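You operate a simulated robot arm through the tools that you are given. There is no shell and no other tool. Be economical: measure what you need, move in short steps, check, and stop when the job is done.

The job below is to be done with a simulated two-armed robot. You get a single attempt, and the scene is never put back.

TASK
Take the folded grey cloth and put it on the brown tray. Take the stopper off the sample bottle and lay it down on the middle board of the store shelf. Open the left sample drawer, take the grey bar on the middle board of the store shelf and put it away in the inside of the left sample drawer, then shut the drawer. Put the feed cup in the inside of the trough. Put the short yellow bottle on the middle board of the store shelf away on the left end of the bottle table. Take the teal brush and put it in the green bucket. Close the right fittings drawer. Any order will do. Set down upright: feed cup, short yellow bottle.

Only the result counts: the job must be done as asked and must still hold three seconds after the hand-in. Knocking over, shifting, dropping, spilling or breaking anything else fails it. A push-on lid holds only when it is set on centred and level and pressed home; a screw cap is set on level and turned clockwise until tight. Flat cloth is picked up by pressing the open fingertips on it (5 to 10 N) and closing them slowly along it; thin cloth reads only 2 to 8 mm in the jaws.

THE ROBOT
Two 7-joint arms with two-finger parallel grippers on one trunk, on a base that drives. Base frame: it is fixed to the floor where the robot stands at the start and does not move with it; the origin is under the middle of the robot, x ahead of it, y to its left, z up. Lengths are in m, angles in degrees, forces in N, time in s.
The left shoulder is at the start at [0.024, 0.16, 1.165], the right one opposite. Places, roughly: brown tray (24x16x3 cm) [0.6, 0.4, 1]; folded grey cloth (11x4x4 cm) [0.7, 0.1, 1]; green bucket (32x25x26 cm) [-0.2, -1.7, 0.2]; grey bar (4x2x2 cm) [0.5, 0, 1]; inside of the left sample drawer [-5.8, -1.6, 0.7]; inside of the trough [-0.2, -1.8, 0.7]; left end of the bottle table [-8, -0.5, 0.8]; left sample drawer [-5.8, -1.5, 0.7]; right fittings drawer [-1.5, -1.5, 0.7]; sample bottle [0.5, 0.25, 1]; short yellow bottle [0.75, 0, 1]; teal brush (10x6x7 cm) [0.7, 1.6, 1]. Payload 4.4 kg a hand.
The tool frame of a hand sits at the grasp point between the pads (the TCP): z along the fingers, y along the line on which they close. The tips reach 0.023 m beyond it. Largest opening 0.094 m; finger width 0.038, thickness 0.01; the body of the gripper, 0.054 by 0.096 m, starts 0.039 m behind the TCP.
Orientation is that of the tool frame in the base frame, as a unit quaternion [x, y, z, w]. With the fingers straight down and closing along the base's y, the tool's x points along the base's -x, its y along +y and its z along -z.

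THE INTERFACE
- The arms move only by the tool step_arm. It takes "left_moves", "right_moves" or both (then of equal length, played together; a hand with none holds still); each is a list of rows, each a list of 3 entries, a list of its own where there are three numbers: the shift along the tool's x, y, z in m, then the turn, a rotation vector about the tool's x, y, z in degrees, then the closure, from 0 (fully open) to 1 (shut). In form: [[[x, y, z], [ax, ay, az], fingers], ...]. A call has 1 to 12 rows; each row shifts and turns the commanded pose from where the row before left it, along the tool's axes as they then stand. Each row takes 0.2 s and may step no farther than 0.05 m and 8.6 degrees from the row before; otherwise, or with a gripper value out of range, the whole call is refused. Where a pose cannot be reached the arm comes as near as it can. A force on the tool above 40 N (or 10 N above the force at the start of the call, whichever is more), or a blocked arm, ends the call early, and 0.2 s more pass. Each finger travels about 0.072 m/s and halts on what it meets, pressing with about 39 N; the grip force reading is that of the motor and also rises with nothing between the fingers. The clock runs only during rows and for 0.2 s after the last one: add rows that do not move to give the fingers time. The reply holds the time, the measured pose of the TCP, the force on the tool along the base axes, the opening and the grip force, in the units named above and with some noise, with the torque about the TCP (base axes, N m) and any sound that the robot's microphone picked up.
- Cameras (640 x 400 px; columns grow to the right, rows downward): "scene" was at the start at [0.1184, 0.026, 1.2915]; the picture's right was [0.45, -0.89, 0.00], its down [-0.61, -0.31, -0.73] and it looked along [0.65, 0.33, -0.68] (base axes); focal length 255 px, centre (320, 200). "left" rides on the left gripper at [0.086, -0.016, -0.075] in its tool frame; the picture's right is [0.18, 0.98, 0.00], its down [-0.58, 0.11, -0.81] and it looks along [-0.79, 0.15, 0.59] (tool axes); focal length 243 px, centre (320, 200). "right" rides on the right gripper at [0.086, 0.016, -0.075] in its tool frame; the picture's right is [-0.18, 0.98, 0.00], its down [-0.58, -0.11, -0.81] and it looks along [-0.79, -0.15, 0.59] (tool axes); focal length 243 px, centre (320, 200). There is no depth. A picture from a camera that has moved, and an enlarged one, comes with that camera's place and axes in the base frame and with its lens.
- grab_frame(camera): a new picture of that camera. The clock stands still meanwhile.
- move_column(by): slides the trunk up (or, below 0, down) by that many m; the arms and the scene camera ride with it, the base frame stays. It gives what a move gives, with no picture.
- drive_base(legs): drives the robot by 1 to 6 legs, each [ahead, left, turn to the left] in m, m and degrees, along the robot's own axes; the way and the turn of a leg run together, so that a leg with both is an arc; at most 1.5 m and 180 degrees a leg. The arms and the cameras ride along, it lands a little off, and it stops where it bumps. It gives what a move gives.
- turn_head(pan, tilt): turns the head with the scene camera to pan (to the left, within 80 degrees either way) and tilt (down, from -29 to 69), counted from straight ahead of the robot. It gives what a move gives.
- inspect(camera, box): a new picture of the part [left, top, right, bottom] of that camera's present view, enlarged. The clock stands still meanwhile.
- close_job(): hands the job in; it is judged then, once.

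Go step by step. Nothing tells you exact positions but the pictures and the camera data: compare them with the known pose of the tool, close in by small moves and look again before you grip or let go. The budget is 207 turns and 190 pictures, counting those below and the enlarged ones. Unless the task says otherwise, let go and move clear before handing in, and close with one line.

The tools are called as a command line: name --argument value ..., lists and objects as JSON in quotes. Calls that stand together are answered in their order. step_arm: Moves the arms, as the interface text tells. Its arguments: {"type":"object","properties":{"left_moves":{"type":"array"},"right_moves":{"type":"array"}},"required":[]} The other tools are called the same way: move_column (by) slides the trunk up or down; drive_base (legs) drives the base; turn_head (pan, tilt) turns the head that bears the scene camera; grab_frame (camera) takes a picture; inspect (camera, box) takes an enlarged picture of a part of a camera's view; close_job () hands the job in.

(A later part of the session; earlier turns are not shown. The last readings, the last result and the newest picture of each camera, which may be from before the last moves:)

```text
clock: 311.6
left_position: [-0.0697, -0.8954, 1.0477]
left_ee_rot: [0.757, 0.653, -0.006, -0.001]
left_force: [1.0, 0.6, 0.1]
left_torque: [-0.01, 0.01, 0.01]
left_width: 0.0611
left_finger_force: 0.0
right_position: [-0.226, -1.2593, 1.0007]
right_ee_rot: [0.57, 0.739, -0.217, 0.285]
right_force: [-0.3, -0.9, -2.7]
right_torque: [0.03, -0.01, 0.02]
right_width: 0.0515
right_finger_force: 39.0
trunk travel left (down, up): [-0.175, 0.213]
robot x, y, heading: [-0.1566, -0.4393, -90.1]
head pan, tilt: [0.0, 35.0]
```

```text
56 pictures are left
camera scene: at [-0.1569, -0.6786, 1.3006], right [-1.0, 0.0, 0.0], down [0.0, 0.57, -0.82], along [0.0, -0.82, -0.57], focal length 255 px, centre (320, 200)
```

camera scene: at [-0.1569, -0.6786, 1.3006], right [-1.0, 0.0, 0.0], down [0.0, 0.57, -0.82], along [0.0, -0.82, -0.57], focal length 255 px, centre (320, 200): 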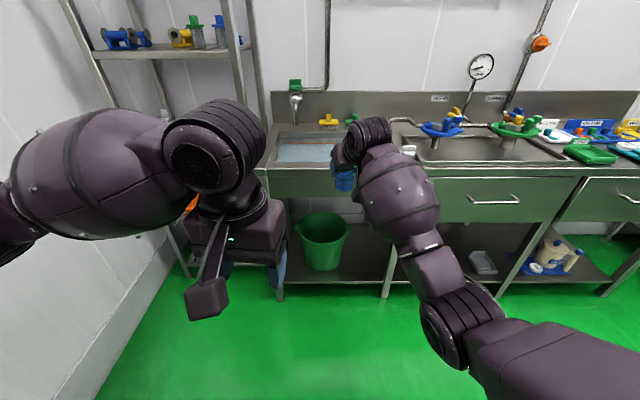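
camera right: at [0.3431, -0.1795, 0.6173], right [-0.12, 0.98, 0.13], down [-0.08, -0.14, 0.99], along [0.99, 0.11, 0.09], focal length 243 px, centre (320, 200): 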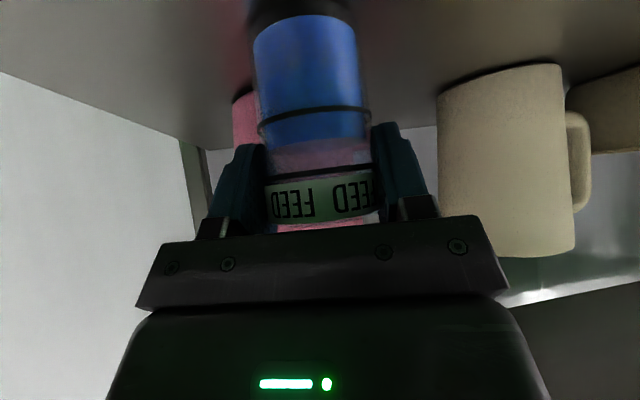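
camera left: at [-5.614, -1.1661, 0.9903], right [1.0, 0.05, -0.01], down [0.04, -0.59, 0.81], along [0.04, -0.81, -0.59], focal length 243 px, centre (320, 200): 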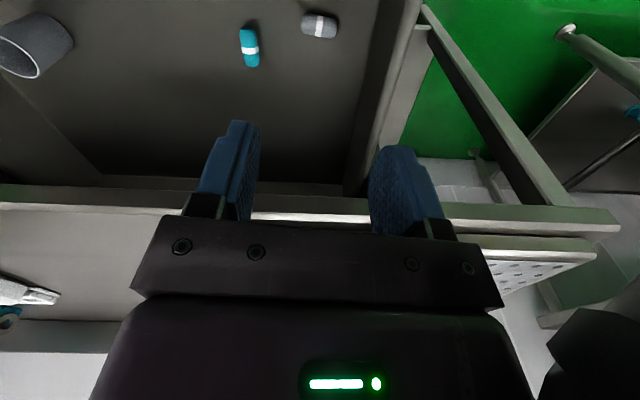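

The arm is bent normally again. I'm raising the cup slightly and driving forward over the trough to view inside.

step_arm --right_moves '[[[-0.02, 0, -0.022], [0, 0, 0], 0.65], [[-0.007, 0, -0.008], [0, 0, 0], 0.65], [[0, 0, 0], [0, 0, 0], 0.65]]'

drive_base --legs '[[0.28, 0, 0]]'

turn_head --pan 0 --tilt 45

grab_frame --camera "scene"

grab_frame --camera "right"

```text
clock: 312.4
left_position: [-0.068, -0.8957, 1.0487]
left_ee_rot: [0.758, 0.652, -0.005, -0.002]
left_force: [0.2, 0.4, -0.7]
left_torque: [-0.02, 0.02, -0.04]
left_width: 0.0612
left_finger_force: 0.1
right_position: [-0.2265, -1.2603, 1.0398]
right_ee_rot: [0.571, 0.739, -0.218, 0.285]
right_force: [0.9, 0.6, -2.5]
right_torque: [0.02, 0.0, 0.0]
right_width: 0.0514
right_finger_force: 39.5
trunk travel left (down, up): [-0.175, 0.213]
robot x, y, heading: [-0.1577, -0.4391, -89.9]
head pan, tilt: [0.0, 35.0]
```

```text
clock: 314.3
left_position: [-0.0707, -1.1716, 1.048]
left_ee_rot: [0.758, 0.652, -0.005, -0.001]
left_force: [-0.3, -0.1, -0.8]
left_torque: [0.0, -0.03, 0.0]
left_width: 0.061
left_finger_force: 0.1
right_position: [-0.2304, -1.5356, 1.0407]
right_ee_rot: [0.572, 0.738, -0.217, 0.284]
right_force: [0.1, -0.2, -2.0]
right_torque: [0.03, -0.02, -0.01]
right_width: 0.0516
right_finger_force: 38.6
trunk travel left (down, up): [-0.175, 0.213]
robot x, y, heading: [-0.1555, -0.7119, -90.5]
head pan, tilt: [0.0, 35.0]
```

```text
clock: 315.1
left_position: [-0.0704, -1.1713, 1.0487]
left_ee_rot: [0.759, 0.652, -0.006, -0.001]
left_force: [-0.9, 0.5, -0.8]
left_torque: [0.02, 0.03, -0.02]
left_width: 0.0611
left_finger_force: 0.1
right_position: [-0.2302, -1.5354, 1.0403]
right_ee_rot: [0.572, 0.738, -0.218, 0.285]
right_force: [0.6, 0.7, -2.3]
right_torque: [0.02, 0.01, -0.02]
right_width: 0.0514
right_finger_force: 39.1
trunk travel left (down, up): [-0.175, 0.213]
robot x, y, heading: [-0.159, -0.7136, -90.5]
head pan, tilt: [0.0, 45.0]
```

```text
55 pictures are left
camera scene: at [-0.159, -0.9471, 1.2858], right [-1.0, 0.01, 0.0], down [0.0, 0.71, -0.71], along [0.0, -0.71, -0.71], focal length 255 px, centre (320, 200)
```

scene: 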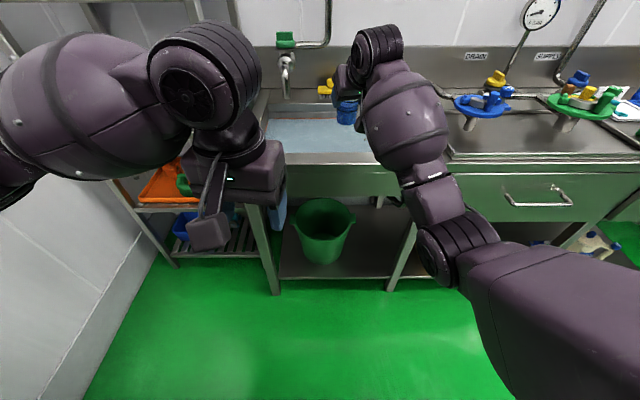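

```text
54 pictures are left
camera right: at [-0.2431, -1.419, 1.0381], right [0.99, 0.12, 0.13], down [-0.14, 0.08, 0.99], along [0.1, -0.99, 0.09], focal length 243 px, centre (320, 200)
```

right: 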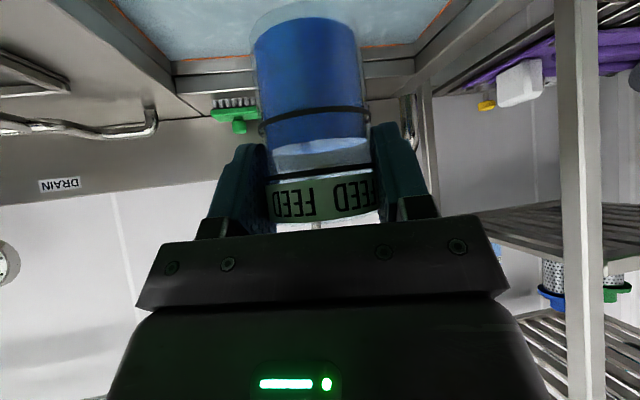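

The trough basin spans about x -0.43..0.04 and y -1.54..-1.76. I'm driving 14 cm further and starting to lower.

drive_base --legs '[[0.14, 0, 0.4]]'

step_arm --right_moves '[[[0.02, 0, 0.022], [0, 0, 0], 0.65], [[0.02, 0, 0.022], [0, 0, 0], 0.65], [[0.02, 0, 0.022], [0, 0, 0], 0.65], [[0, 0, 0], [0, 0, 0], 0.65]]'

grab_frame --camera "scene"

grab_frame --camera "right"

```text
clock: 316.4
left_position: [-0.0703, -1.309, 1.0491]
left_ee_rot: [0.757, 0.653, -0.006, -0.001]
left_force: [-0.3, -1.2, 0.4]
left_torque: [0.02, 0.0, 0.0]
left_width: 0.0611
left_finger_force: 0.1
right_position: [-0.2284, -1.6734, 1.0392]
right_ee_rot: [0.57, 0.739, -0.218, 0.285]
right_force: [-1.1, 0.3, -1.9]
right_torque: [0.02, 0.01, 0.04]
right_width: 0.0512
right_finger_force: 39.4
trunk travel left (down, up): [-0.175, 0.213]
robot x, y, heading: [-0.1559, -0.852, -90.5]
head pan, tilt: [0.0, 45.0]
```

```text
clock: 317.4
left_position: [-0.0702, -1.3082, 1.0488]
left_ee_rot: [0.758, 0.652, -0.006, -0.001]
left_force: [-0.1, 0.3, 0.3]
left_torque: [0.03, -0.01, -0.01]
left_width: 0.0612
left_finger_force: 0.0
right_position: [-0.2276, -1.6723, 0.9509]
right_ee_rot: [0.571, 0.739, -0.218, 0.285]
right_force: [1.0, 0.0, -2.4]
right_torque: [0.0, 0.03, 0.01]
right_width: 0.0514
right_finger_force: 39.0
trunk travel left (down, up): [-0.175, 0.213]
robot x, y, heading: [-0.1611, -0.8506, -90.4]
head pan, tilt: [0.0, 45.0]
```

```text
53 pictures are left
camera scene: at [-0.1588, -1.0848, 1.2859], right [-1.0, 0.0, 0.0], down [0.0, 0.71, -0.71], along [0.0, -0.71, -0.71], focal length 255 px, centre (320, 200)
```

scene: 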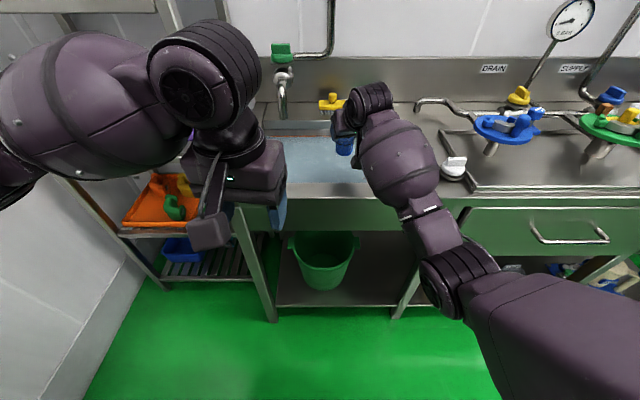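

```text
52 pictures are left
camera right: at [-0.2412, -1.5567, 0.9478], right [0.98, 0.12, 0.13], down [-0.14, 0.08, 0.99], along [0.11, -0.99, 0.09], focal length 243 px, centre (320, 200)
```

right: 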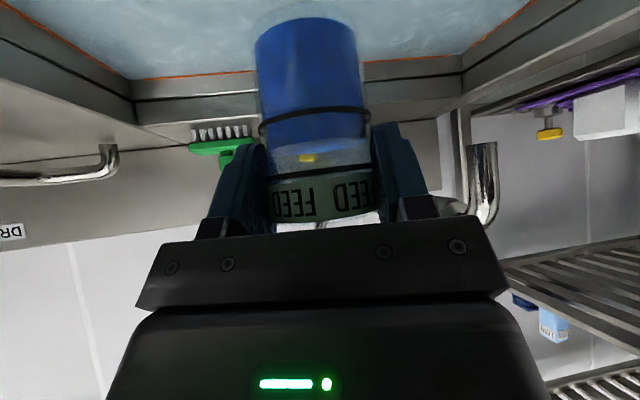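

The water surface is about 3.5 cm below the rim. To keep the wrist camera clear of the front rim, I'm going 3.5 cm deeper, then lowering until contact.

drive_base --legs '[[0.035, 0, 0]]'

step_arm --right_moves '[[[0.013, 0, 0.015], [0, 0, 0], 0.65], [[0.01, 0, 0.011], [0, 0, 0], 0.65], [[0.007, 0, 0.008], [0, 0, 0], 0.65], [[0.007, 0, 0.008], [0, 0, 0], 0.65], [[0, 0, 0], [0, 0, 0], 0.65]]'

grab_frame --camera "right"

```text
clock: 318.2
left_position: [-0.0702, -1.3444, 1.0489]
left_ee_rot: [0.758, 0.652, -0.006, -0.003]
left_force: [0.1, -0.7, -0.1]
left_torque: [0.02, -0.02, 0.0]
left_width: 0.061
left_finger_force: 0.2
right_position: [-0.229, -1.7078, 0.9483]
right_ee_rot: [0.57, 0.739, -0.218, 0.286]
right_force: [-0.1, -0.4, -1.9]
right_torque: [0.01, -0.01, 0.02]
right_width: 0.0516
right_finger_force: 39.1
trunk travel left (down, up): [-0.175, 0.213]
robot x, y, heading: [-0.1569, -0.8841, -90.2]
head pan, tilt: [0.0, 45.0]
```

```text
clock: 319.4
left_position: [-0.07, -1.3425, 1.0484]
left_ee_rot: [0.758, 0.653, -0.006, 0.0]
left_force: [0.7, -0.1, -0.8]
left_torque: [0.0, 0.02, 0.05]
left_width: 0.0613
left_finger_force: 0.1
right_position: [-0.2276, -1.7074, 0.8939]
right_ee_rot: [0.57, 0.739, -0.218, 0.285]
right_force: [-1.3, -0.9, -2.3]
right_torque: [-0.02, -0.02, -0.01]
right_width: 0.0513
right_finger_force: 39.0
trunk travel left (down, up): [-0.175, 0.213]
robot x, y, heading: [-0.1575, -0.8873, -90.3]
head pan, tilt: [0.0, 45.0]
```

```text
51 pictures are left
camera right: at [-0.2408, -1.5922, 0.8919], right [0.98, 0.12, 0.13], down [-0.14, 0.08, 0.99], along [0.11, -0.99, 0.09], focal length 243 px, centre (320, 200)
```

right: 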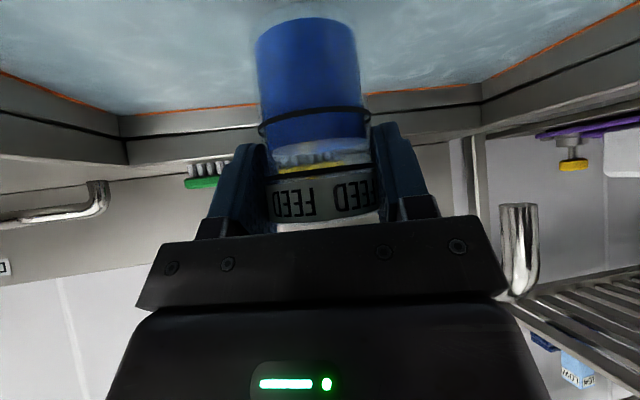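

step_arm --right_moves '[[[0.01, 0, 0.011], [0, 0, 0], 0.65], [[0.01, 0, 0.011], [0, 0, 0], 0.65], [[0.008, 0, 0.009], [0, 0, 0], 0.65], [[0, 0, 0], [0, 0, 0], 0.65]]'

grab_frame --camera "right"

grab_frame --camera "scene"

```text
clock: 320.2
left_position: [-0.071, -1.3402, 1.0512]
left_ee_rot: [0.757, 0.653, -0.008, 0.001]
left_force: [0.3, 0.6, -0.8]
left_torque: [-0.01, 0.05, 0.0]
left_width: 0.0612
left_finger_force: 0.0
right_position: [-0.2271, -1.7078, 0.8726]
right_ee_rot: [0.566, 0.737, -0.225, 0.294]
right_force: [-4.3, 8.9, 31.5]
right_torque: [4.66, 0.85, 0.32]
right_width: 0.0516
right_finger_force: 39.0
trunk travel left (down, up): [-0.175, 0.213]
robot x, y, heading: [-0.156, -0.886, -90.4]
head pan, tilt: [0.0, 45.0]
stopped in row 3 (right hand): the force on the tool passed its limit at 50 N (the readings are from after the stop); the commanded pose is now the measured one
```

```text
50 pictures are left
camera right: at [-0.2408, -1.593, 0.8682], right [0.98, 0.12, 0.13], down [-0.14, 0.1, 0.99], along [0.11, -0.99, 0.11], focal length 243 px, centre (320, 200)
```

right: 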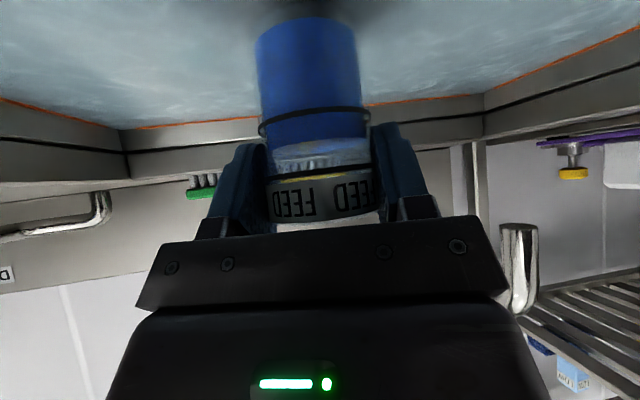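

```text
49 pictures are left
camera scene: at [-0.1595, -1.1151, 1.2873], right [-1.0, 0.0, 0.0], down [0.0, 0.7, -0.71], along [0.0, -0.71, -0.7], focal length 255 px, centre (320, 200)
```

scene: 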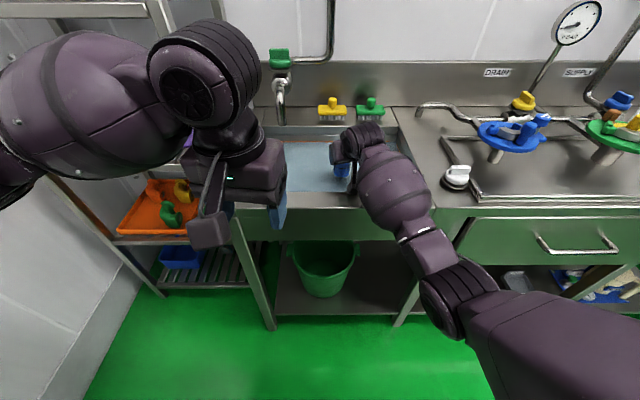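

The torque shows the wrist, not the cup, resting on the front rim. I'm lifting a little, going 2 cm deeper, and lowering again in small steps.

step_arm --right_moves '[[[-0.007, 0, -0.008], [0, 0, 0], 0.65], [[0, 0, 0], [0, 0, 0], 0.65]]'

drive_base --legs '[[0.022, 0, 0]]'

step_arm --right_moves '[[[0.007, 0, 0.008], [0, 0, 0], 0.65], [[0.004, 0, 0.004], [0, 0, 0], 0.65], [[0.003, 0, 0.003], [0, 0, 0], 0.65], [[0, 0, 0], [0, 0, 0], 0.65]]'

grab_frame --camera "right"

```text
clock: 320.8
left_position: [-0.0697, -1.3428, 1.0485]
left_ee_rot: [0.757, 0.653, -0.006, -0.001]
left_force: [0.6, 0.0, -0.2]
left_torque: [-0.01, 0.04, 0.0]
left_width: 0.0612
left_finger_force: 0.0
right_position: [-0.228, -1.7106, 0.8711]
right_ee_rot: [0.568, 0.738, -0.221, 0.289]
right_force: [0.7, 2.0, 0.8]
right_torque: [0.46, 0.08, -0.12]
right_width: 0.0513
right_finger_force: 39.3
trunk travel left (down, up): [-0.175, 0.213]
robot x, y, heading: [-0.1585, -0.8883, -90.1]
head pan, tilt: [0.0, 45.0]
```

```text
clock: 321.6
left_position: [-0.0709, -1.3653, 1.0474]
left_ee_rot: [0.757, 0.653, -0.006, 0.0]
left_force: [-1.0, -0.3, 0.3]
left_torque: [0.02, 0.02, 0.02]
left_width: 0.0609
left_finger_force: 0.0
right_position: [-0.2282, -1.7326, 0.8735]
right_ee_rot: [0.568, 0.738, -0.222, 0.289]
right_force: [-1.1, 0.1, -2.2]
right_torque: [0.02, 0.0, 0.0]
right_width: 0.0512
right_finger_force: 39.0
trunk travel left (down, up): [-0.175, 0.213]
robot x, y, heading: [-0.1569, -0.909, -90.4]
head pan, tilt: [0.0, 45.0]
```

```text
clock: 322.6
left_position: [-0.0715, -1.365, 1.049]
left_ee_rot: [0.757, 0.653, -0.006, 0.0]
left_force: [-0.2, 0.3, -0.1]
left_torque: [0.01, -0.03, -0.01]
left_width: 0.0611
left_finger_force: 0.1
right_position: [-0.2271, -1.7312, 0.8547]
right_ee_rot: [0.568, 0.738, -0.222, 0.29]
right_force: [-0.7, 0.5, -0.9]
right_torque: [0.01, -0.03, 0.0]
right_width: 0.0513
right_finger_force: 39.1
trunk travel left (down, up): [-0.175, 0.213]
robot x, y, heading: [-0.1593, -0.9029, -90.2]
head pan, tilt: [0.0, 45.0]
```

```text
48 pictures are left
camera right: at [-0.2407, -1.6156, 0.8499], right [0.98, 0.12, 0.13], down [-0.14, 0.09, 0.99], along [0.11, -0.99, 0.1], focal length 243 px, centre (320, 200)
```

right: 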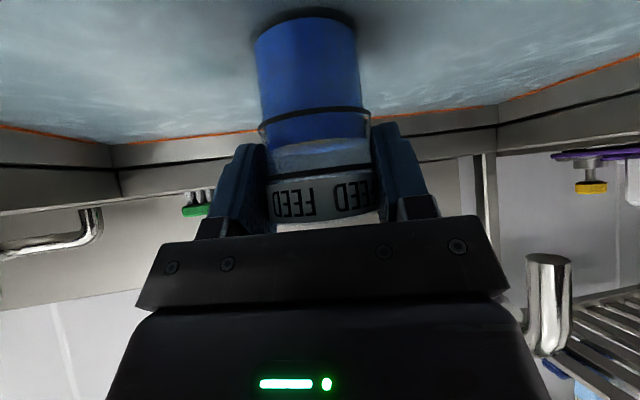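

step_arm --right_moves '[[[0.003, 0, 0.003], [0, 0, 0], 0.65], [[0.003, 0, 0.003], [0, 0, 0], 0.65], [[0.003, 0, 0.003], [0, 0, 0], 0.65], [[0, 0, 0], [0, 0, 0], 0.65]]'

```text
clock: 323.6
left_position: [-0.071, -1.3659, 1.0478]
left_ee_rot: [0.758, 0.653, -0.006, -0.001]
left_force: [0.0, 0.4, 0.0]
left_torque: [0.02, -0.01, 0.01]
left_width: 0.0609
left_finger_force: 0.1
right_position: [-0.2281, -1.7313, 0.8421]
right_ee_rot: [0.568, 0.737, -0.223, 0.29]
right_force: [0.2, -5.2, 2.2]
right_torque: [0.52, 0.02, 0.07]
right_width: 0.0514
right_finger_force: 38.9
trunk travel left (down, up): [-0.175, 0.213]
robot x, y, heading: [-0.1591, -0.9109, -90.1]
head pan, tilt: [0.0, 45.0]
```

inspect --camera "scene" --box '[270, 80, 430, 220]'

inspect --camera "right" --box '[200, 0, 420, 140]'

```text
2.86 times, centred on (350, 150) of scene
camera zoom: at [-0.1592, -1.1414, 1.2858], right [-1.0, 0.0, 0.0], down [0.0, 0.71, -0.71], along [0.0, -0.71, -0.71], focal length 729 px, centre (234, 343)
```

zoom: 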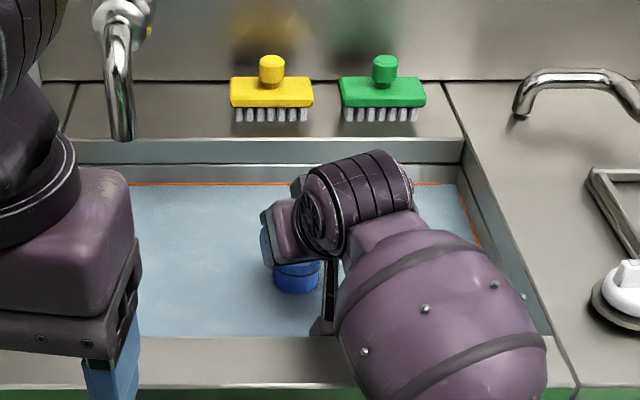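

```text
2.86 times, centred on (310, 70) of right
camera zoom: at [-0.2411, -1.6163, 0.8376], right [0.98, 0.12, 0.13], down [-0.14, 0.09, 0.99], along [0.11, -0.99, 0.1], focal length 693 px, centre (349, 571)
```

zoom: 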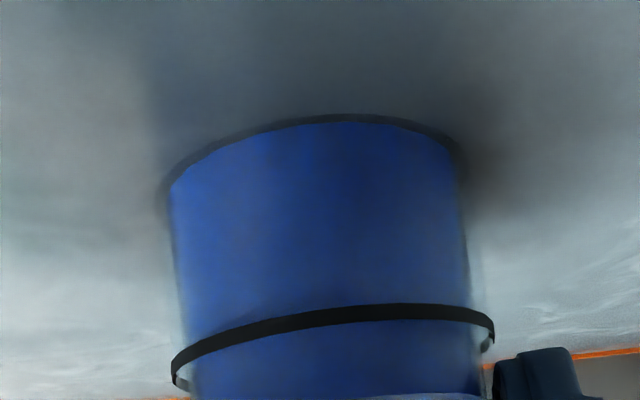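

The basin is actually deeper front-to-back (y down to about -1.92), so there's room. I'm lifting slightly, going 5 cm deeper, and lowering again.

step_arm --right_moves '[[[-0.01, 0, -0.011], [0, 0, 0], 0.65], [[0, 0, 0], [0, 0, 0], 0.65]]'

drive_base --legs '[[0.05, 0, 0]]'

step_arm --right_moves '[[[0.006, 0, 0.0065], [0, 0, 0], 0.65], [[0.004, 0, 0.004], [0, 0, 0], 0.65], [[0.002, 0, 0.002], [0, 0, 0], 0.65], [[0.002, 0, 0.002], [0, 0, 0], 0.65], [[0, 0, 0], [0, 0, 0], 0.65]]'

```text
clock: 324.2
left_position: [-0.0714, -1.3642, 1.0485]
left_ee_rot: [0.757, 0.653, -0.005, -0.001]
left_force: [-0.3, -0.5, -0.2]
left_torque: [0.04, 0.01, 0.03]
left_width: 0.061
left_finger_force: 0.0
right_position: [-0.2274, -1.7307, 0.8557]
right_ee_rot: [0.568, 0.738, -0.222, 0.289]
right_force: [-0.2, -1.1, -2.1]
right_torque: [0.0, 0.01, 0.01]
right_width: 0.0514
right_finger_force: 38.5
trunk travel left (down, up): [-0.175, 0.213]
robot x, y, heading: [-0.1584, -0.9077, -90.1]
head pan, tilt: [0.0, 45.0]
```

```text
clock: 325.1
left_position: [-0.0705, -1.4147, 1.0472]
left_ee_rot: [0.757, 0.653, -0.005, -0.002]
left_force: [0.0, -0.2, 0.3]
left_torque: [0.02, 0.01, -0.01]
left_width: 0.0611
left_finger_force: 0.0
right_position: [-0.2274, -1.7818, 0.8555]
right_ee_rot: [0.568, 0.738, -0.221, 0.29]
right_force: [-0.4, -0.6, -2.9]
right_torque: [-0.02, -0.02, -0.02]
right_width: 0.0513
right_finger_force: 39.2
trunk travel left (down, up): [-0.175, 0.213]
robot x, y, heading: [-0.1601, -0.9582, -90.6]
head pan, tilt: [0.0, 45.0]
```

```text
clock: 326.3
left_position: [-0.07, -1.414, 1.0497]
left_ee_rot: [0.758, 0.653, -0.006, -0.001]
left_force: [0.3, -0.6, -0.2]
left_torque: [0.02, 0.02, 0.04]
left_width: 0.0611
left_finger_force: 0.1
right_position: [-0.2266, -1.7809, 0.8371]
right_ee_rot: [0.568, 0.738, -0.222, 0.289]
right_force: [0.8, -0.1, -1.5]
right_torque: [-0.01, 0.01, 0.01]
right_width: 0.0516
right_finger_force: 38.7
trunk travel left (down, up): [-0.175, 0.213]
robot x, y, heading: [-0.16, -0.9575, -90.4]
head pan, tilt: [0.0, 45.0]
```

Clear of the rim now. I'm continuing to lower in small steps until the cup itself touches.

step_arm --right_moves '[[[0.0025, 0, 0.0025], [0, 0, 0], 0.65], [[0.0025, 0, 0.0025], [0, 0, 0], 0.65], [[0.0025, 0, 0.0025], [0, 0, 0], 0.65], [[0, 0, 0], [0, 0, 0], 0.65]]'

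step_arm --right_moves '[[[0.0025, 0, 0.0025], [0, 0, 0], 0.65], [[0.0025, 0, 0.0025], [0, 0, 0], 0.65], [[0.0025, 0, 0.0025], [0, 0, 0], 0.65], [[0, 0, 0], [0, 0, 0], 0.65]]'

grab_frame --camera "right"

```text
clock: 327.3
left_position: [-0.071, -1.4124, 1.0515]
left_ee_rot: [0.758, 0.653, -0.007, 0.001]
left_force: [0.2, -0.1, -0.6]
left_torque: [0.03, 0.02, 0.01]
left_width: 0.0612
left_finger_force: 0.1
right_position: [-0.2271, -1.782, 0.8363]
right_ee_rot: [0.565, 0.736, -0.228, 0.294]
right_force: [-0.8, -1.1, -2.9]
right_torque: [0.05, -0.02, -0.02]
right_width: 0.0513
right_finger_force: 38.7
trunk travel left (down, up): [-0.175, 0.213]
robot x, y, heading: [-0.16, -0.9565, -90.2]
head pan, tilt: [0.0, 45.0]
```

```text
clock: 328.3
left_position: [-0.0716, -1.411, 1.0515]
left_ee_rot: [0.758, 0.652, -0.008, 0.001]
left_force: [0.2, -0.1, -0.8]
left_torque: [-0.01, -0.02, 0.01]
left_width: 0.0612
left_finger_force: 0.1
right_position: [-0.2261, -1.7865, 0.8376]
right_ee_rot: [0.561, 0.735, -0.233, 0.3]
right_force: [0.8, 0.2, -1.8]
right_torque: [0.03, 0.0, -0.01]
right_width: 0.0513
right_finger_force: 38.5
trunk travel left (down, up): [-0.175, 0.213]
robot x, y, heading: [-0.1588, -0.9593, -90.2]
head pan, tilt: [0.0, 45.0]
```

```text
45 pictures are left
camera right: at [-0.2393, -1.6694, 0.83], right [0.98, 0.13, 0.12], down [-0.14, 0.12, 0.98], along [0.11, -0.98, 0.14], focal length 243 px, centre (320, 200)
```

right: 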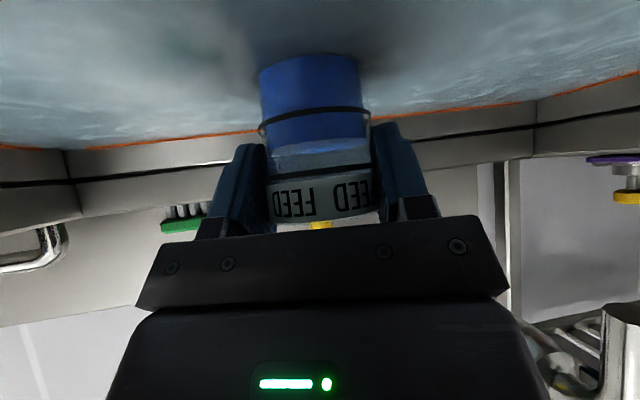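

The cup dips into the (visual) water and the forearm rests on the rim, so the floor is lower. I'll raise the trunk so the forearm comes down more steeply, correct the small tilt, and go in deeper.

move_column --by 0.16

drive_base --legs '[[0.04, 0, 0]]'

step_arm --right_moves '[[[0.015, 0, 0.016], [0, 2.5, 0], 0.65], [[0.02, 0, 0.022], [0, 0, 0], 0.65], [[0.02, 0, 0.022], [0, 0, 0], 0.65], [[0.02, 0, 0.022], [0, 0, 0], 0.65], [[0, 0, 0], [0, 0, 0], 0.65]]'

grab_frame --camera "scene"

```text
clock: 330.2
left_position: [-0.0708, -1.4145, 1.2083]
left_ee_rot: [0.757, 0.653, -0.006, -0.001]
left_force: [0.3, -0.2, 0.2]
left_torque: [0.04, 0.01, 0.0]
left_width: 0.0611
left_finger_force: 0.1
right_position: [-0.2279, -1.7788, 0.9722]
right_ee_rot: [0.568, 0.738, -0.221, 0.289]
right_force: [0.6, 0.1, -2.7]
right_torque: [-0.01, -0.03, 0.06]
right_width: 0.0514
right_finger_force: 39.3
trunk travel left (down, up): [-0.335, 0.053]
robot x, y, heading: [-0.1576, -0.9546, -90.2]
head pan, tilt: [0.0, 45.0]
```

```text
clock: 331.1
left_position: [-0.0706, -1.4561, 1.2066]
left_ee_rot: [0.758, 0.652, -0.006, -0.003]
left_force: [0.1, -0.2, -0.3]
left_torque: [0.07, -0.01, 0.0]
left_width: 0.0612
left_finger_force: 0.1
right_position: [-0.2284, -1.8207, 0.973]
right_ee_rot: [0.568, 0.739, -0.22, 0.289]
right_force: [-0.3, 0.4, -2.4]
right_torque: [0.01, 0.05, 0.01]
right_width: 0.0514
right_finger_force: 39.2
trunk travel left (down, up): [-0.335, 0.053]
robot x, y, heading: [-0.1578, -0.9979, -90.2]
head pan, tilt: [0.0, 45.0]
```

```text
clock: 332.2
left_position: [-0.0717, -1.4538, 1.209]
left_ee_rot: [0.757, 0.653, -0.007, 0.0]
left_force: [-0.7, -1.3, 0.0]
left_torque: [0.01, 0.0, -0.01]
left_width: 0.061
left_finger_force: 0.2
right_position: [-0.2325, -1.7934, 0.8845]
right_ee_rot: [0.573, 0.743, -0.21, 0.274]
right_force: [-0.1, -0.3, -2.3]
right_torque: [-0.01, -0.02, -0.02]
right_width: 0.0516
right_finger_force: 38.7
right hand out of reach, approached as far as the arm can: row 2, 3, 4
trunk travel left (down, up): [-0.335, 0.053]
robot x, y, heading: [-0.1591, -0.9937, -90.2]
head pan, tilt: [0.0, 45.0]
```

```text
44 pictures are left
camera scene: at [-0.1592, -1.1347, 1.4564], right [-1.0, 0.0, 0.0], down [0.0, 0.71, -0.71], along [0.0, -0.71, -0.71], focal length 255 px, centre (320, 200)
```

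scene: 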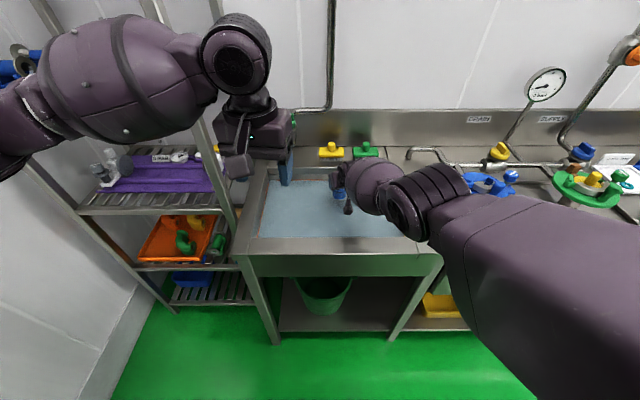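

The straight arm now clears the rim by about 15 cm, so I can lower the whole thing with the trunk instead.

move_column --by -0.06

move_column --by -0.02

grab_frame --camera "scene"

```text
clock: 333.2
left_position: [-0.0711, -1.4526, 1.1501]
left_ee_rot: [0.758, 0.653, -0.007, 0.001]
left_force: [0.2, 0.4, 0.0]
left_torque: [0.03, 0.01, 0.01]
left_width: 0.0608
left_finger_force: 0.0
right_position: [-0.232, -1.7844, 0.7881]
right_ee_rot: [0.579, 0.749, -0.191, 0.259]
right_force: [0.1, -0.1, -2.2]
right_torque: [0.05, 0.02, 0.0]
right_width: 0.0515
right_finger_force: 38.9
trunk travel left (down, up): [-0.275, 0.113]
robot x, y, heading: [-0.1577, -0.9992, -90.4]
head pan, tilt: [0.0, 45.0]
```

```text
clock: 333.9
left_position: [-0.0706, -1.452, 1.1302]
left_ee_rot: [0.757, 0.653, -0.006, 0.001]
left_force: [-0.5, 0.2, -0.1]
left_torque: [-0.02, 0.0, 0.03]
left_width: 0.0612
left_finger_force: 0.0
right_position: [-0.2304, -1.7815, 0.7501]
right_ee_rot: [0.582, 0.751, -0.184, 0.253]
right_force: [1.6, -7.4, 18.7]
right_torque: [-0.55, 0.3, 0.14]
right_width: 0.051
right_finger_force: 38.9
trunk travel left (down, up): [-0.255, 0.133]
robot x, y, heading: [-0.1594, -0.9958, -90.1]
head pan, tilt: [0.0, 45.0]
```

```text
43 pictures are left
camera scene: at [-0.1588, -1.1628, 1.3733], right [-1.0, 0.0, 0.0], down [0.0, 0.71, -0.71], along [0.0, -0.71, -0.71], focal length 255 px, centre (320, 200)
```

scene: 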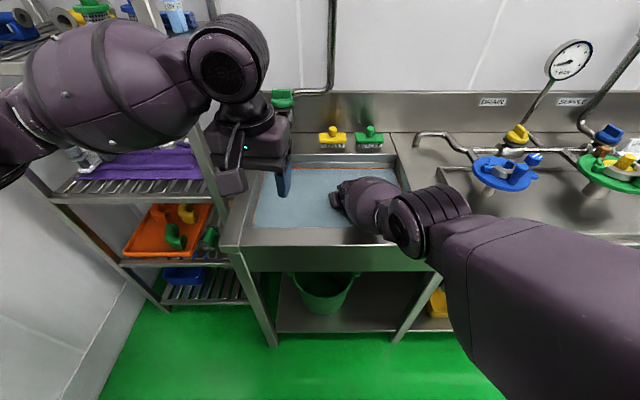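

The contact torque is now that of the cup on the trough floor (z≈0.685). The hand has tilted about 6°, so I'll correct that before releasing.

step_arm --right_moves '[[[-0.004, 0, -0.004], [0, -3, 0], 0.65], [[0, 0, 0], [0, -3, 0], 0.65], [[0, 0, 0], [0, 0, 0], 0.65]]'

grab_frame --camera "right"

```text
clock: 334.7
left_position: [-0.0715, -1.4505, 1.1298]
left_ee_rot: [0.758, 0.652, -0.006, 0.001]
left_force: [0.0, -0.8, -0.3]
left_torque: [-0.01, 0.02, 0.02]
left_width: 0.0611
left_finger_force: 0.1
right_position: [-0.2311, -1.7845, 0.7496]
right_ee_rot: [0.572, 0.738, -0.211, 0.291]
right_force: [-3.4, 9.6, 25.8]
right_torque: [0.8, 0.35, -0.06]
right_width: 0.0507
right_finger_force: 39.3
right hand out of reach, approached as far as the arm can: row 1
trunk travel left (down, up): [-0.255, 0.133]
robot x, y, heading: [-0.1561, -0.998, -90.0]
head pan, tilt: [0.0, 45.0]
```

```text
42 pictures are left
camera right: at [-0.2434, -1.6696, 0.7482], right [0.98, 0.12, 0.14], down [-0.15, 0.07, 0.99], along [0.11, -0.99, 0.09], focal length 243 px, centre (320, 200)
```

right: 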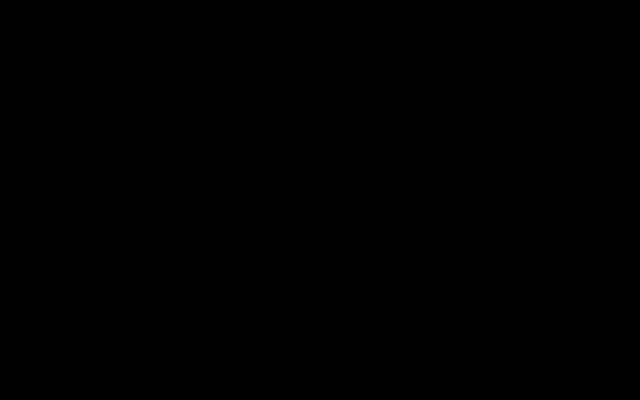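

Upright and in contact. I'm relieving the pressure slightly and opening.

move_column --by 0.004

step_arm --right_moves '[[[0, 0, 0], [0, 0, 0], 0.47], [[0, 0, 0], [0, 0, 0], 0.42], [[0, 0, 0], [0, 0, 0], 0.35], [[0, 0, 0], [0, 0, 0], 0.2], [[0, 0, 0], [0, 0, 0], 0.1], [[0, 0, 0], [0, 0, 0], 0.1]]'

grab_frame --camera "scene"

```text
clock: 335.2
left_position: [-0.0707, -1.4528, 1.1317]
left_ee_rot: [0.757, 0.653, -0.006, -0.001]
left_force: [0.5, 0.0, 0.2]
left_torque: [0.01, 0.0, -0.03]
left_width: 0.0612
left_finger_force: 0.1
right_position: [-0.2302, -1.784, 0.7511]
right_ee_rot: [0.573, 0.738, -0.209, 0.288]
right_force: [-0.8, 1.5, 3.7]
right_torque: [0.19, 0.04, 0.0]
right_width: 0.0506
right_finger_force: 39.0
trunk travel left (down, up): [-0.259, 0.129]
robot x, y, heading: [-0.1592, -0.9981, -90.3]
head pan, tilt: [0.0, 45.0]
```

```text
clock: 336.6
left_position: [-0.0707, -1.4534, 1.1332]
left_ee_rot: [0.758, 0.653, -0.006, -0.001]
left_force: [-0.6, 0.2, -0.1]
left_torque: [-0.01, 0.01, 0.04]
left_width: 0.061
left_finger_force: 0.0
right_position: [-0.2295, -1.7854, 0.7529]
right_ee_rot: [0.573, 0.738, -0.209, 0.289]
right_force: [-0.9, -0.6, 0.3]
right_torque: [-0.04, 0.0, 0.0]
right_width: 0.0845
right_finger_force: 0.0
trunk travel left (down, up): [-0.259, 0.129]
robot x, y, heading: [-0.1589, -0.9982, -90.2]
head pan, tilt: [0.0, 45.0]
```

```text
41 pictures are left
camera scene: at [-0.1592, -1.1617, 1.377], right [-1.0, 0.0, 0.0], down [0.0, 0.71, -0.71], along [0.0, -0.71, -0.71], focal length 255 px, centre (320, 200)
```

scene: 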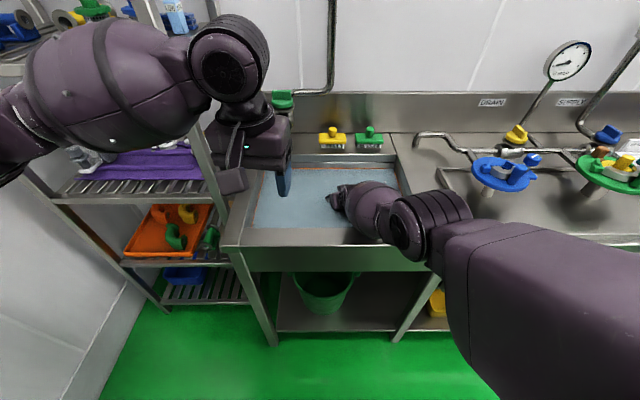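

Released. Rising straight up with the trunk to clear the cup, then checking.

move_column --by 0.125

grab_frame --camera "right"

```text
clock: 338.2
left_position: [-0.0719, -1.4531, 1.258]
left_ee_rot: [0.757, 0.653, -0.005, 0.0]
left_force: [-0.1, 0.4, 1.2]
left_torque: [-0.03, 0.0, 0.01]
left_width: 0.0611
left_finger_force: 0.1
right_position: [-0.2303, -1.7985, 0.9304]
right_ee_rot: [0.563, 0.73, -0.236, 0.309]
right_force: [-0.3, -0.6, -0.2]
right_torque: [-0.02, 0.02, 0.0]
right_width: 0.0846
right_finger_force: 0.0
trunk travel left (down, up): [-0.384, 0.004]
robot x, y, heading: [-0.1561, -0.9955, -90.2]
head pan, tilt: [0.0, 45.0]
```

```text
40 pictures are left
camera right: at [-0.2437, -1.6836, 0.921], right [0.98, 0.13, 0.13], down [-0.15, 0.14, 0.98], along [0.1, -0.98, 0.15], focal length 243 px, centre (320, 200)
```

right: 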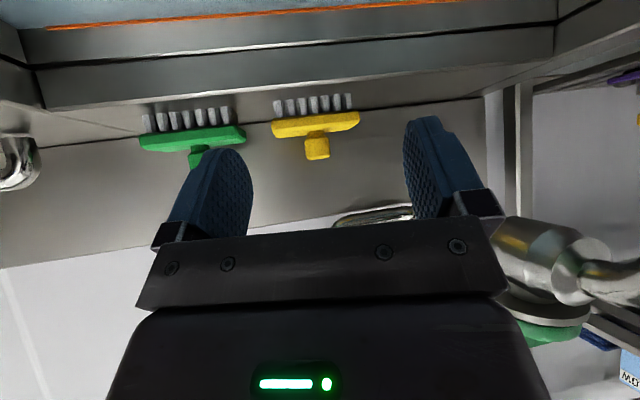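

drive_base --legs '[[-0.4, 0, 0]]'

inspect --camera "scene" --box '[220, 20, 420, 200]'

```text
clock: 340.7
left_position: [-0.0693, -1.0564, 1.2578]
left_ee_rot: [0.758, 0.653, -0.007, 0.0]
left_force: [-0.1, 0.4, 0.2]
left_torque: [-0.04, -0.01, 0.01]
left_width: 0.061
left_finger_force: 0.0
right_position: [-0.2287, -1.4023, 0.9319]
right_ee_rot: [0.563, 0.729, -0.237, 0.308]
right_force: [-0.6, 1.0, 0.2]
right_torque: [0.03, -0.03, -0.01]
right_width: 0.0845
right_finger_force: 0.0
trunk travel left (down, up): [-0.384, 0.004]
robot x, y, heading: [-0.1588, -0.599, -90.2]
head pan, tilt: [0.0, 45.0]
```

```text
2.22 times, centred on (320, 110) of scene
camera zoom: at [-0.1578, -0.7377, 1.5048], right [-1.0, 0.0, 0.0], down [0.0, 0.71, -0.71], along [0.0, -0.71, -0.71], focal length 567 px, centre (320, 400)
```

zoom: 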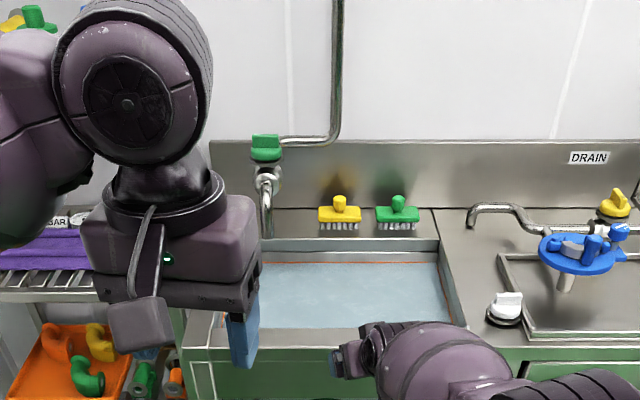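

The cup is standing under the water surface in the trough, as felt by contact. Next is the brush: I'm bringing the trunk down and trying to fold the right arm.

move_column --by -0.2

step_arm --right_moves '[[[0, 0, -0.03], [0, 0, 0], 0.1], [[0, 0, -0.04], [0, 0, 0], 0.1], [[0.01, 0, -0.04], [0, 0, 0], 0.1], [[0.02, 0, -0.03], [0, 0, 0], 0.1], [[0.0215, 0, -0.02], [0, 0, 0], 0.1], [[0.03, 0, -0.03], [0, 0, 0], 0.1], [[0.03, 0, -0.03], [0, 0, 0], 0.1], [[0.03, 0, -0.03], [0, 0, 0], 0.1], [[0, 0, 0], [0, 0, 0], 0.1]]'

```text
clock: 342.8
left_position: [-0.0684, -1.0561, 1.059]
left_ee_rot: [0.757, 0.653, -0.006, 0.0]
left_force: [0.2, 0.8, 0.4]
left_torque: [0.02, -0.04, 0.02]
left_width: 0.061
left_finger_force: 0.1
right_position: [-0.2291, -1.4032, 0.7327]
right_ee_rot: [0.562, 0.729, -0.238, 0.31]
right_force: [-0.7, -0.2, 0.3]
right_torque: [0.03, -0.03, -0.04]
right_width: 0.0847
right_finger_force: 0.0
trunk travel left (down, up): [-0.184, 0.204]
robot x, y, heading: [-0.1591, -0.6035, -90.1]
head pan, tilt: [0.0, 45.0]
```

```text
clock: 344.8
left_position: [-0.0688, -1.0578, 1.057]
left_ee_rot: [0.757, 0.653, -0.005, -0.002]
left_force: [-0.2, 1.2, 0.2]
left_torque: [0.01, -0.01, -0.02]
left_width: 0.0613
left_finger_force: 0.1
right_position: [-0.2989, -1.1332, 0.8061]
right_ee_rot: [0.563, 0.729, -0.237, 0.309]
right_force: [-0.4, 1.1, -0.1]
right_torque: [-0.04, -0.01, -0.05]
right_width: 0.0845
right_finger_force: 0.1
trunk travel left (down, up): [-0.184, 0.204]
robot x, y, heading: [-0.1577, -0.5986, -90.4]
head pan, tilt: [0.0, 45.0]
```

The right arm folds again. I'm heading to the left shelf for the teal brush, staying well back from the shelf fronts.

drive_base --legs '[[0, -0.45, 0], [0, 0, 90.4], [0, 1.0, 0], [0, 1.0, 0]]'

turn_head --pan 10 --tilt 30

grab_frame --camera "scene"

```text
clock: 370.5
left_position: [-0.0847, 1.4903, 1.0564]
left_ee_rot: [0.086, 0.996, -0.004, 0.004]
left_force: [-0.4, -0.7, -0.6]
left_torque: [-0.02, -0.04, 0.01]
left_width: 0.0609
left_finger_force: 0.1
right_position: [-0.0131, 1.2584, 0.8065]
right_ee_rot: [-0.106, 0.915, 0.046, 0.387]
right_force: [-0.2, 0.2, -0.5]
right_torque: [0.03, -0.01, -0.01]
right_width: 0.0845
right_finger_force: 0.0
trunk travel left (down, up): [-0.184, 0.204]
robot x, y, heading: [-0.5391, 1.4153, -1.9]
head pan, tilt: [0.0, 45.0]
```

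```text
clock: 371.3
left_position: [-0.0841, 1.4901, 1.0572]
left_ee_rot: [0.087, 0.996, -0.005, 0.004]
left_force: [-0.8, -0.4, -0.3]
left_torque: [0.01, 0.0, -0.02]
left_width: 0.0611
left_finger_force: 0.0
right_position: [-0.013, 1.2575, 0.8063]
right_ee_rot: [-0.106, 0.915, 0.046, 0.387]
right_force: [-0.1, -0.5, -0.2]
right_torque: [-0.01, -0.01, -0.01]
right_width: 0.0846
right_finger_force: 0.0
trunk travel left (down, up): [-0.184, 0.204]
robot x, y, heading: [-0.5413, 1.4143, -1.5]
head pan, tilt: [10.0, 30.0]
```

```text
38 pictures are left
camera scene: at [-0.3093, 1.4241, 1.3185], right [0.15, -0.99, 0.0], down [-0.5, -0.07, -0.87], along [0.86, 0.13, -0.5], focal length 255 px, centre (320, 200)
```

scene: 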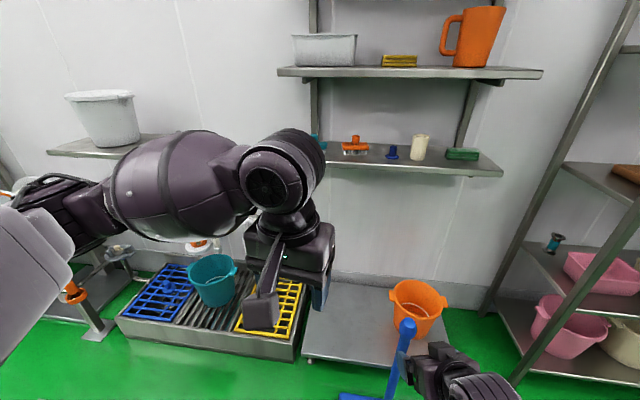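

The brush sits on a wall shelf (board z≈0.96, upper shelf only 0.29 m above), so I'll approach it pitched. I'm raising the right hand above the squeegee handle and pitching the left hand 43°.

step_arm --left_moves '[[[0, 0, 0], [0, -8.5, 0], 0.2], [[0, 0, 0], [0, -8.5, 0], 0.1], [[0, 0, 0], [0, -8.5, 0], 0.1], [[0, 0, 0], [0, -8.5, 0], 0.1], [[0, 0, 0], [0, -8.5, 0], 0.1], [[0, 0, 0], [0, 0, 0], 0.1]]' --right_moves '[[[-0.03, 0, -0.032], [0, 0, 0], 0.1], [[-0.03, 0, -0.032], [0, 0, 0], 0.1], [[-0.03, 0, -0.032], [0, 0, 0], 0.1], [[-0.03, 0, -0.032], [0, 0, 0], 0.1], [[-0.03, 0, -0.032], [0, 0, 0], 0.1], [[0, 0, 0], [0, 0, 0], 0.1]]'

drive_base --legs '[[0, 0.28, 1.5], [0.25, 0, 0]]'

grab_frame --camera "scene"

grab_frame --camera "left"

```text
clock: 372.7
left_position: [-0.0509, 1.4713, 1.0564]
left_ee_rot: [0.079, 0.927, -0.036, 0.366]
left_force: [-0.1, -0.8, 0.7]
left_torque: [0.0, 0.0, 0.01]
left_width: 0.0845
left_finger_force: 0.1
left hand out of reach, approached as far as the arm can: row 4, 5
right_position: [-0.024, 1.2562, 1.0273]
right_ee_rot: [-0.107, 0.915, 0.047, 0.386]
right_force: [0.5, -0.3, 0.1]
right_torque: [-0.01, -0.02, 0.02]
right_width: 0.0844
right_finger_force: 0.1
trunk travel left (down, up): [-0.184, 0.204]
robot x, y, heading: [-0.5413, 1.4164, -1.2]
head pan, tilt: [10.0, 30.0]
```

```text
clock: 377.1
left_position: [0.1969, 1.7609, 1.0561]
left_ee_rot: [0.068, 0.928, -0.031, 0.364]
left_force: [-0.2, 0.3, 0.2]
left_torque: [-0.01, 0.03, 0.02]
left_width: 0.0846
left_finger_force: 0.0
right_position: [0.228, 1.5444, 1.0265]
right_ee_rot: [-0.117, 0.914, 0.051, 0.385]
right_force: [0.8, 0.5, -0.9]
right_torque: [-0.01, -0.03, -0.02]
right_width: 0.0846
right_finger_force: 0.0
trunk travel left (down, up): [-0.184, 0.204]
robot x, y, heading: [-0.2942, 1.6936, -0.0]
head pan, tilt: [10.0, 30.0]
```

```text
37 pictures are left
camera scene: at [-0.0607, 1.7078, 1.3184], right [0.17, -0.99, 0.0], down [-0.49, -0.08, -0.87], along [0.85, 0.15, -0.5], focal length 255 px, centre (320, 200)
```

scene: 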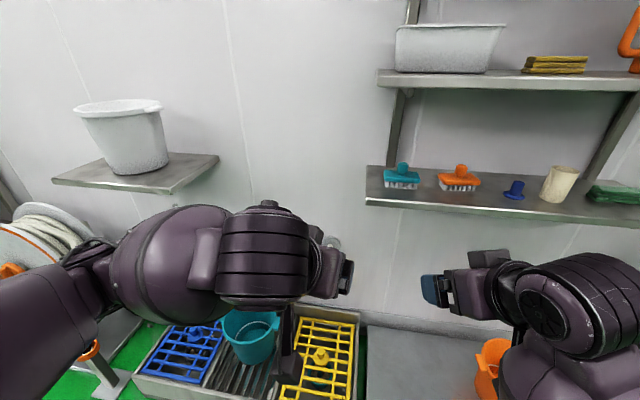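

```text
36 pictures are left
camera left: at [0.0817, 1.7604, 1.0524], right [0.01, 0.99, -0.13], down [-0.1, 0.14, 0.99], along [0.99, 0.0, 0.1], focal length 243 px, centre (320, 200)
```

left: 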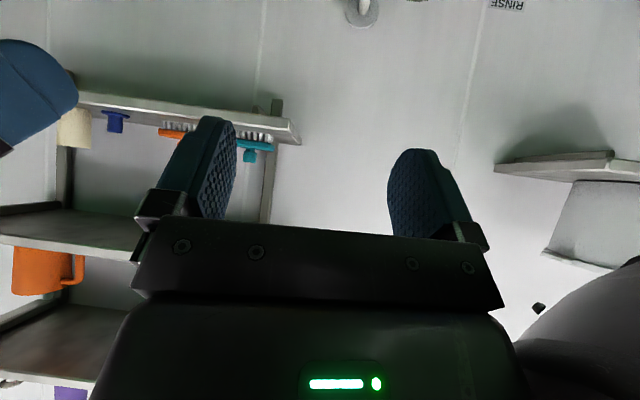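

The knob is triangulated at (0.668, 1.584, 1.023). I'm driving closer and extending the left hand to a pre-grasp in front of it.

drive_base --legs '[[0.14, -0.06, 0]]'

step_arm --left_moves '[[[-0.0262, -0.0103, 0.0266], [0, 0, 0], 0.2], [[-0.0262, -0.0103, 0.0266], [0, 0, 0], 0.3], [[-0.0262, -0.0103, 0.0266], [0, 0, 0], 0.3], [[-0.0262, -0.0103, 0.0266], [0, 0, 0], 0.3], [[-0.0262, -0.0103, 0.0266], [0, 0, 0], 0.3], [[-0.0262, -0.0103, 0.0266], [0, 0, 0], 0.3], [[-0.0262, -0.0103, 0.0266], [0, 0, 0], 0.3], [[0, 0, 0], [0, 0, 0], 0.3]]'

grab_frame --camera "scene"

grab_frame --camera "left"

```text
clock: 378.5
left_position: [0.3346, 1.6989, 1.0568]
left_ee_rot: [0.068, 0.928, -0.032, 0.364]
left_force: [0.5, -0.3, 0.1]
left_torque: [0.02, 0.01, 0.01]
left_width: 0.0846
left_finger_force: 0.0
right_position: [0.3672, 1.485, 1.0272]
right_ee_rot: [-0.118, 0.914, 0.052, 0.385]
right_force: [0.2, -0.2, 0.2]
right_torque: [-0.02, -0.01, 0.01]
right_width: 0.0845
right_finger_force: 0.0
trunk travel left (down, up): [-0.184, 0.204]
robot x, y, heading: [-0.1579, 1.631, -0.3]
head pan, tilt: [10.0, 30.0]
```

```text
clock: 380.3
left_position: [0.5813, 1.5923, 1.0459]
left_ee_rot: [0.068, 0.928, -0.032, 0.364]
left_force: [0.8, 0.6, -0.7]
left_torque: [0.02, 0.04, -0.02]
left_width: 0.0658
left_finger_force: 0.1
right_position: [0.3671, 1.4844, 1.0267]
right_ee_rot: [-0.117, 0.914, 0.051, 0.385]
right_force: [0.6, -0.3, 0.9]
right_torque: [0.01, 0.03, 0.01]
right_width: 0.0844
right_finger_force: 0.1
trunk travel left (down, up): [-0.184, 0.204]
robot x, y, heading: [-0.1556, 1.6313, -0.4]
head pan, tilt: [10.0, 30.0]
```

```text
35 pictures are left
camera scene: at [0.0768, 1.6467, 1.3187], right [0.17, -0.99, 0.0], down [-0.49, -0.08, -0.87], along [0.85, 0.15, -0.5], focal length 255 px, centre (320, 200)
```

scene: 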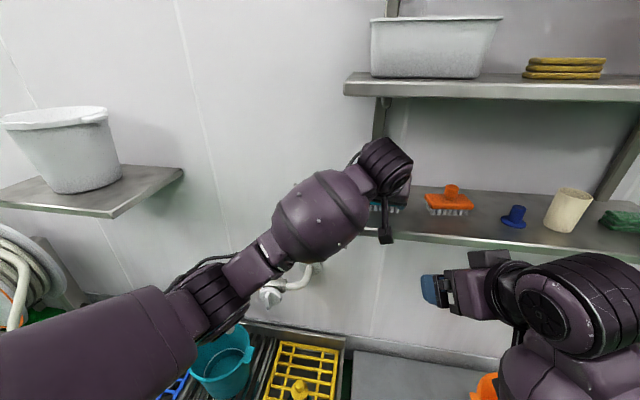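

```text
34 pictures are left
camera left: at [0.4658, 1.5908, 1.042], right [0.01, 0.99, -0.13], down [-0.11, 0.13, 0.99], along [0.99, 0.0, 0.11], focal length 243 px, centre (320, 200)
```

left: 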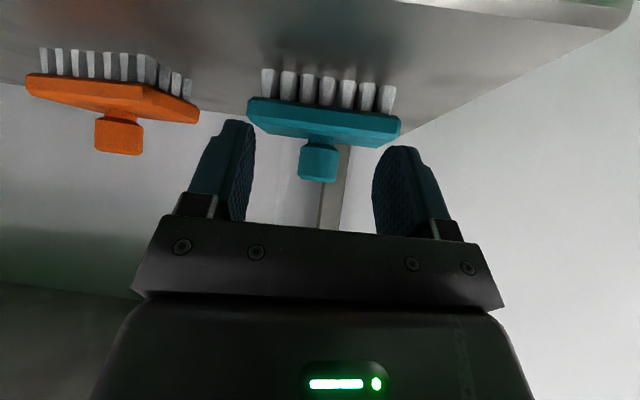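

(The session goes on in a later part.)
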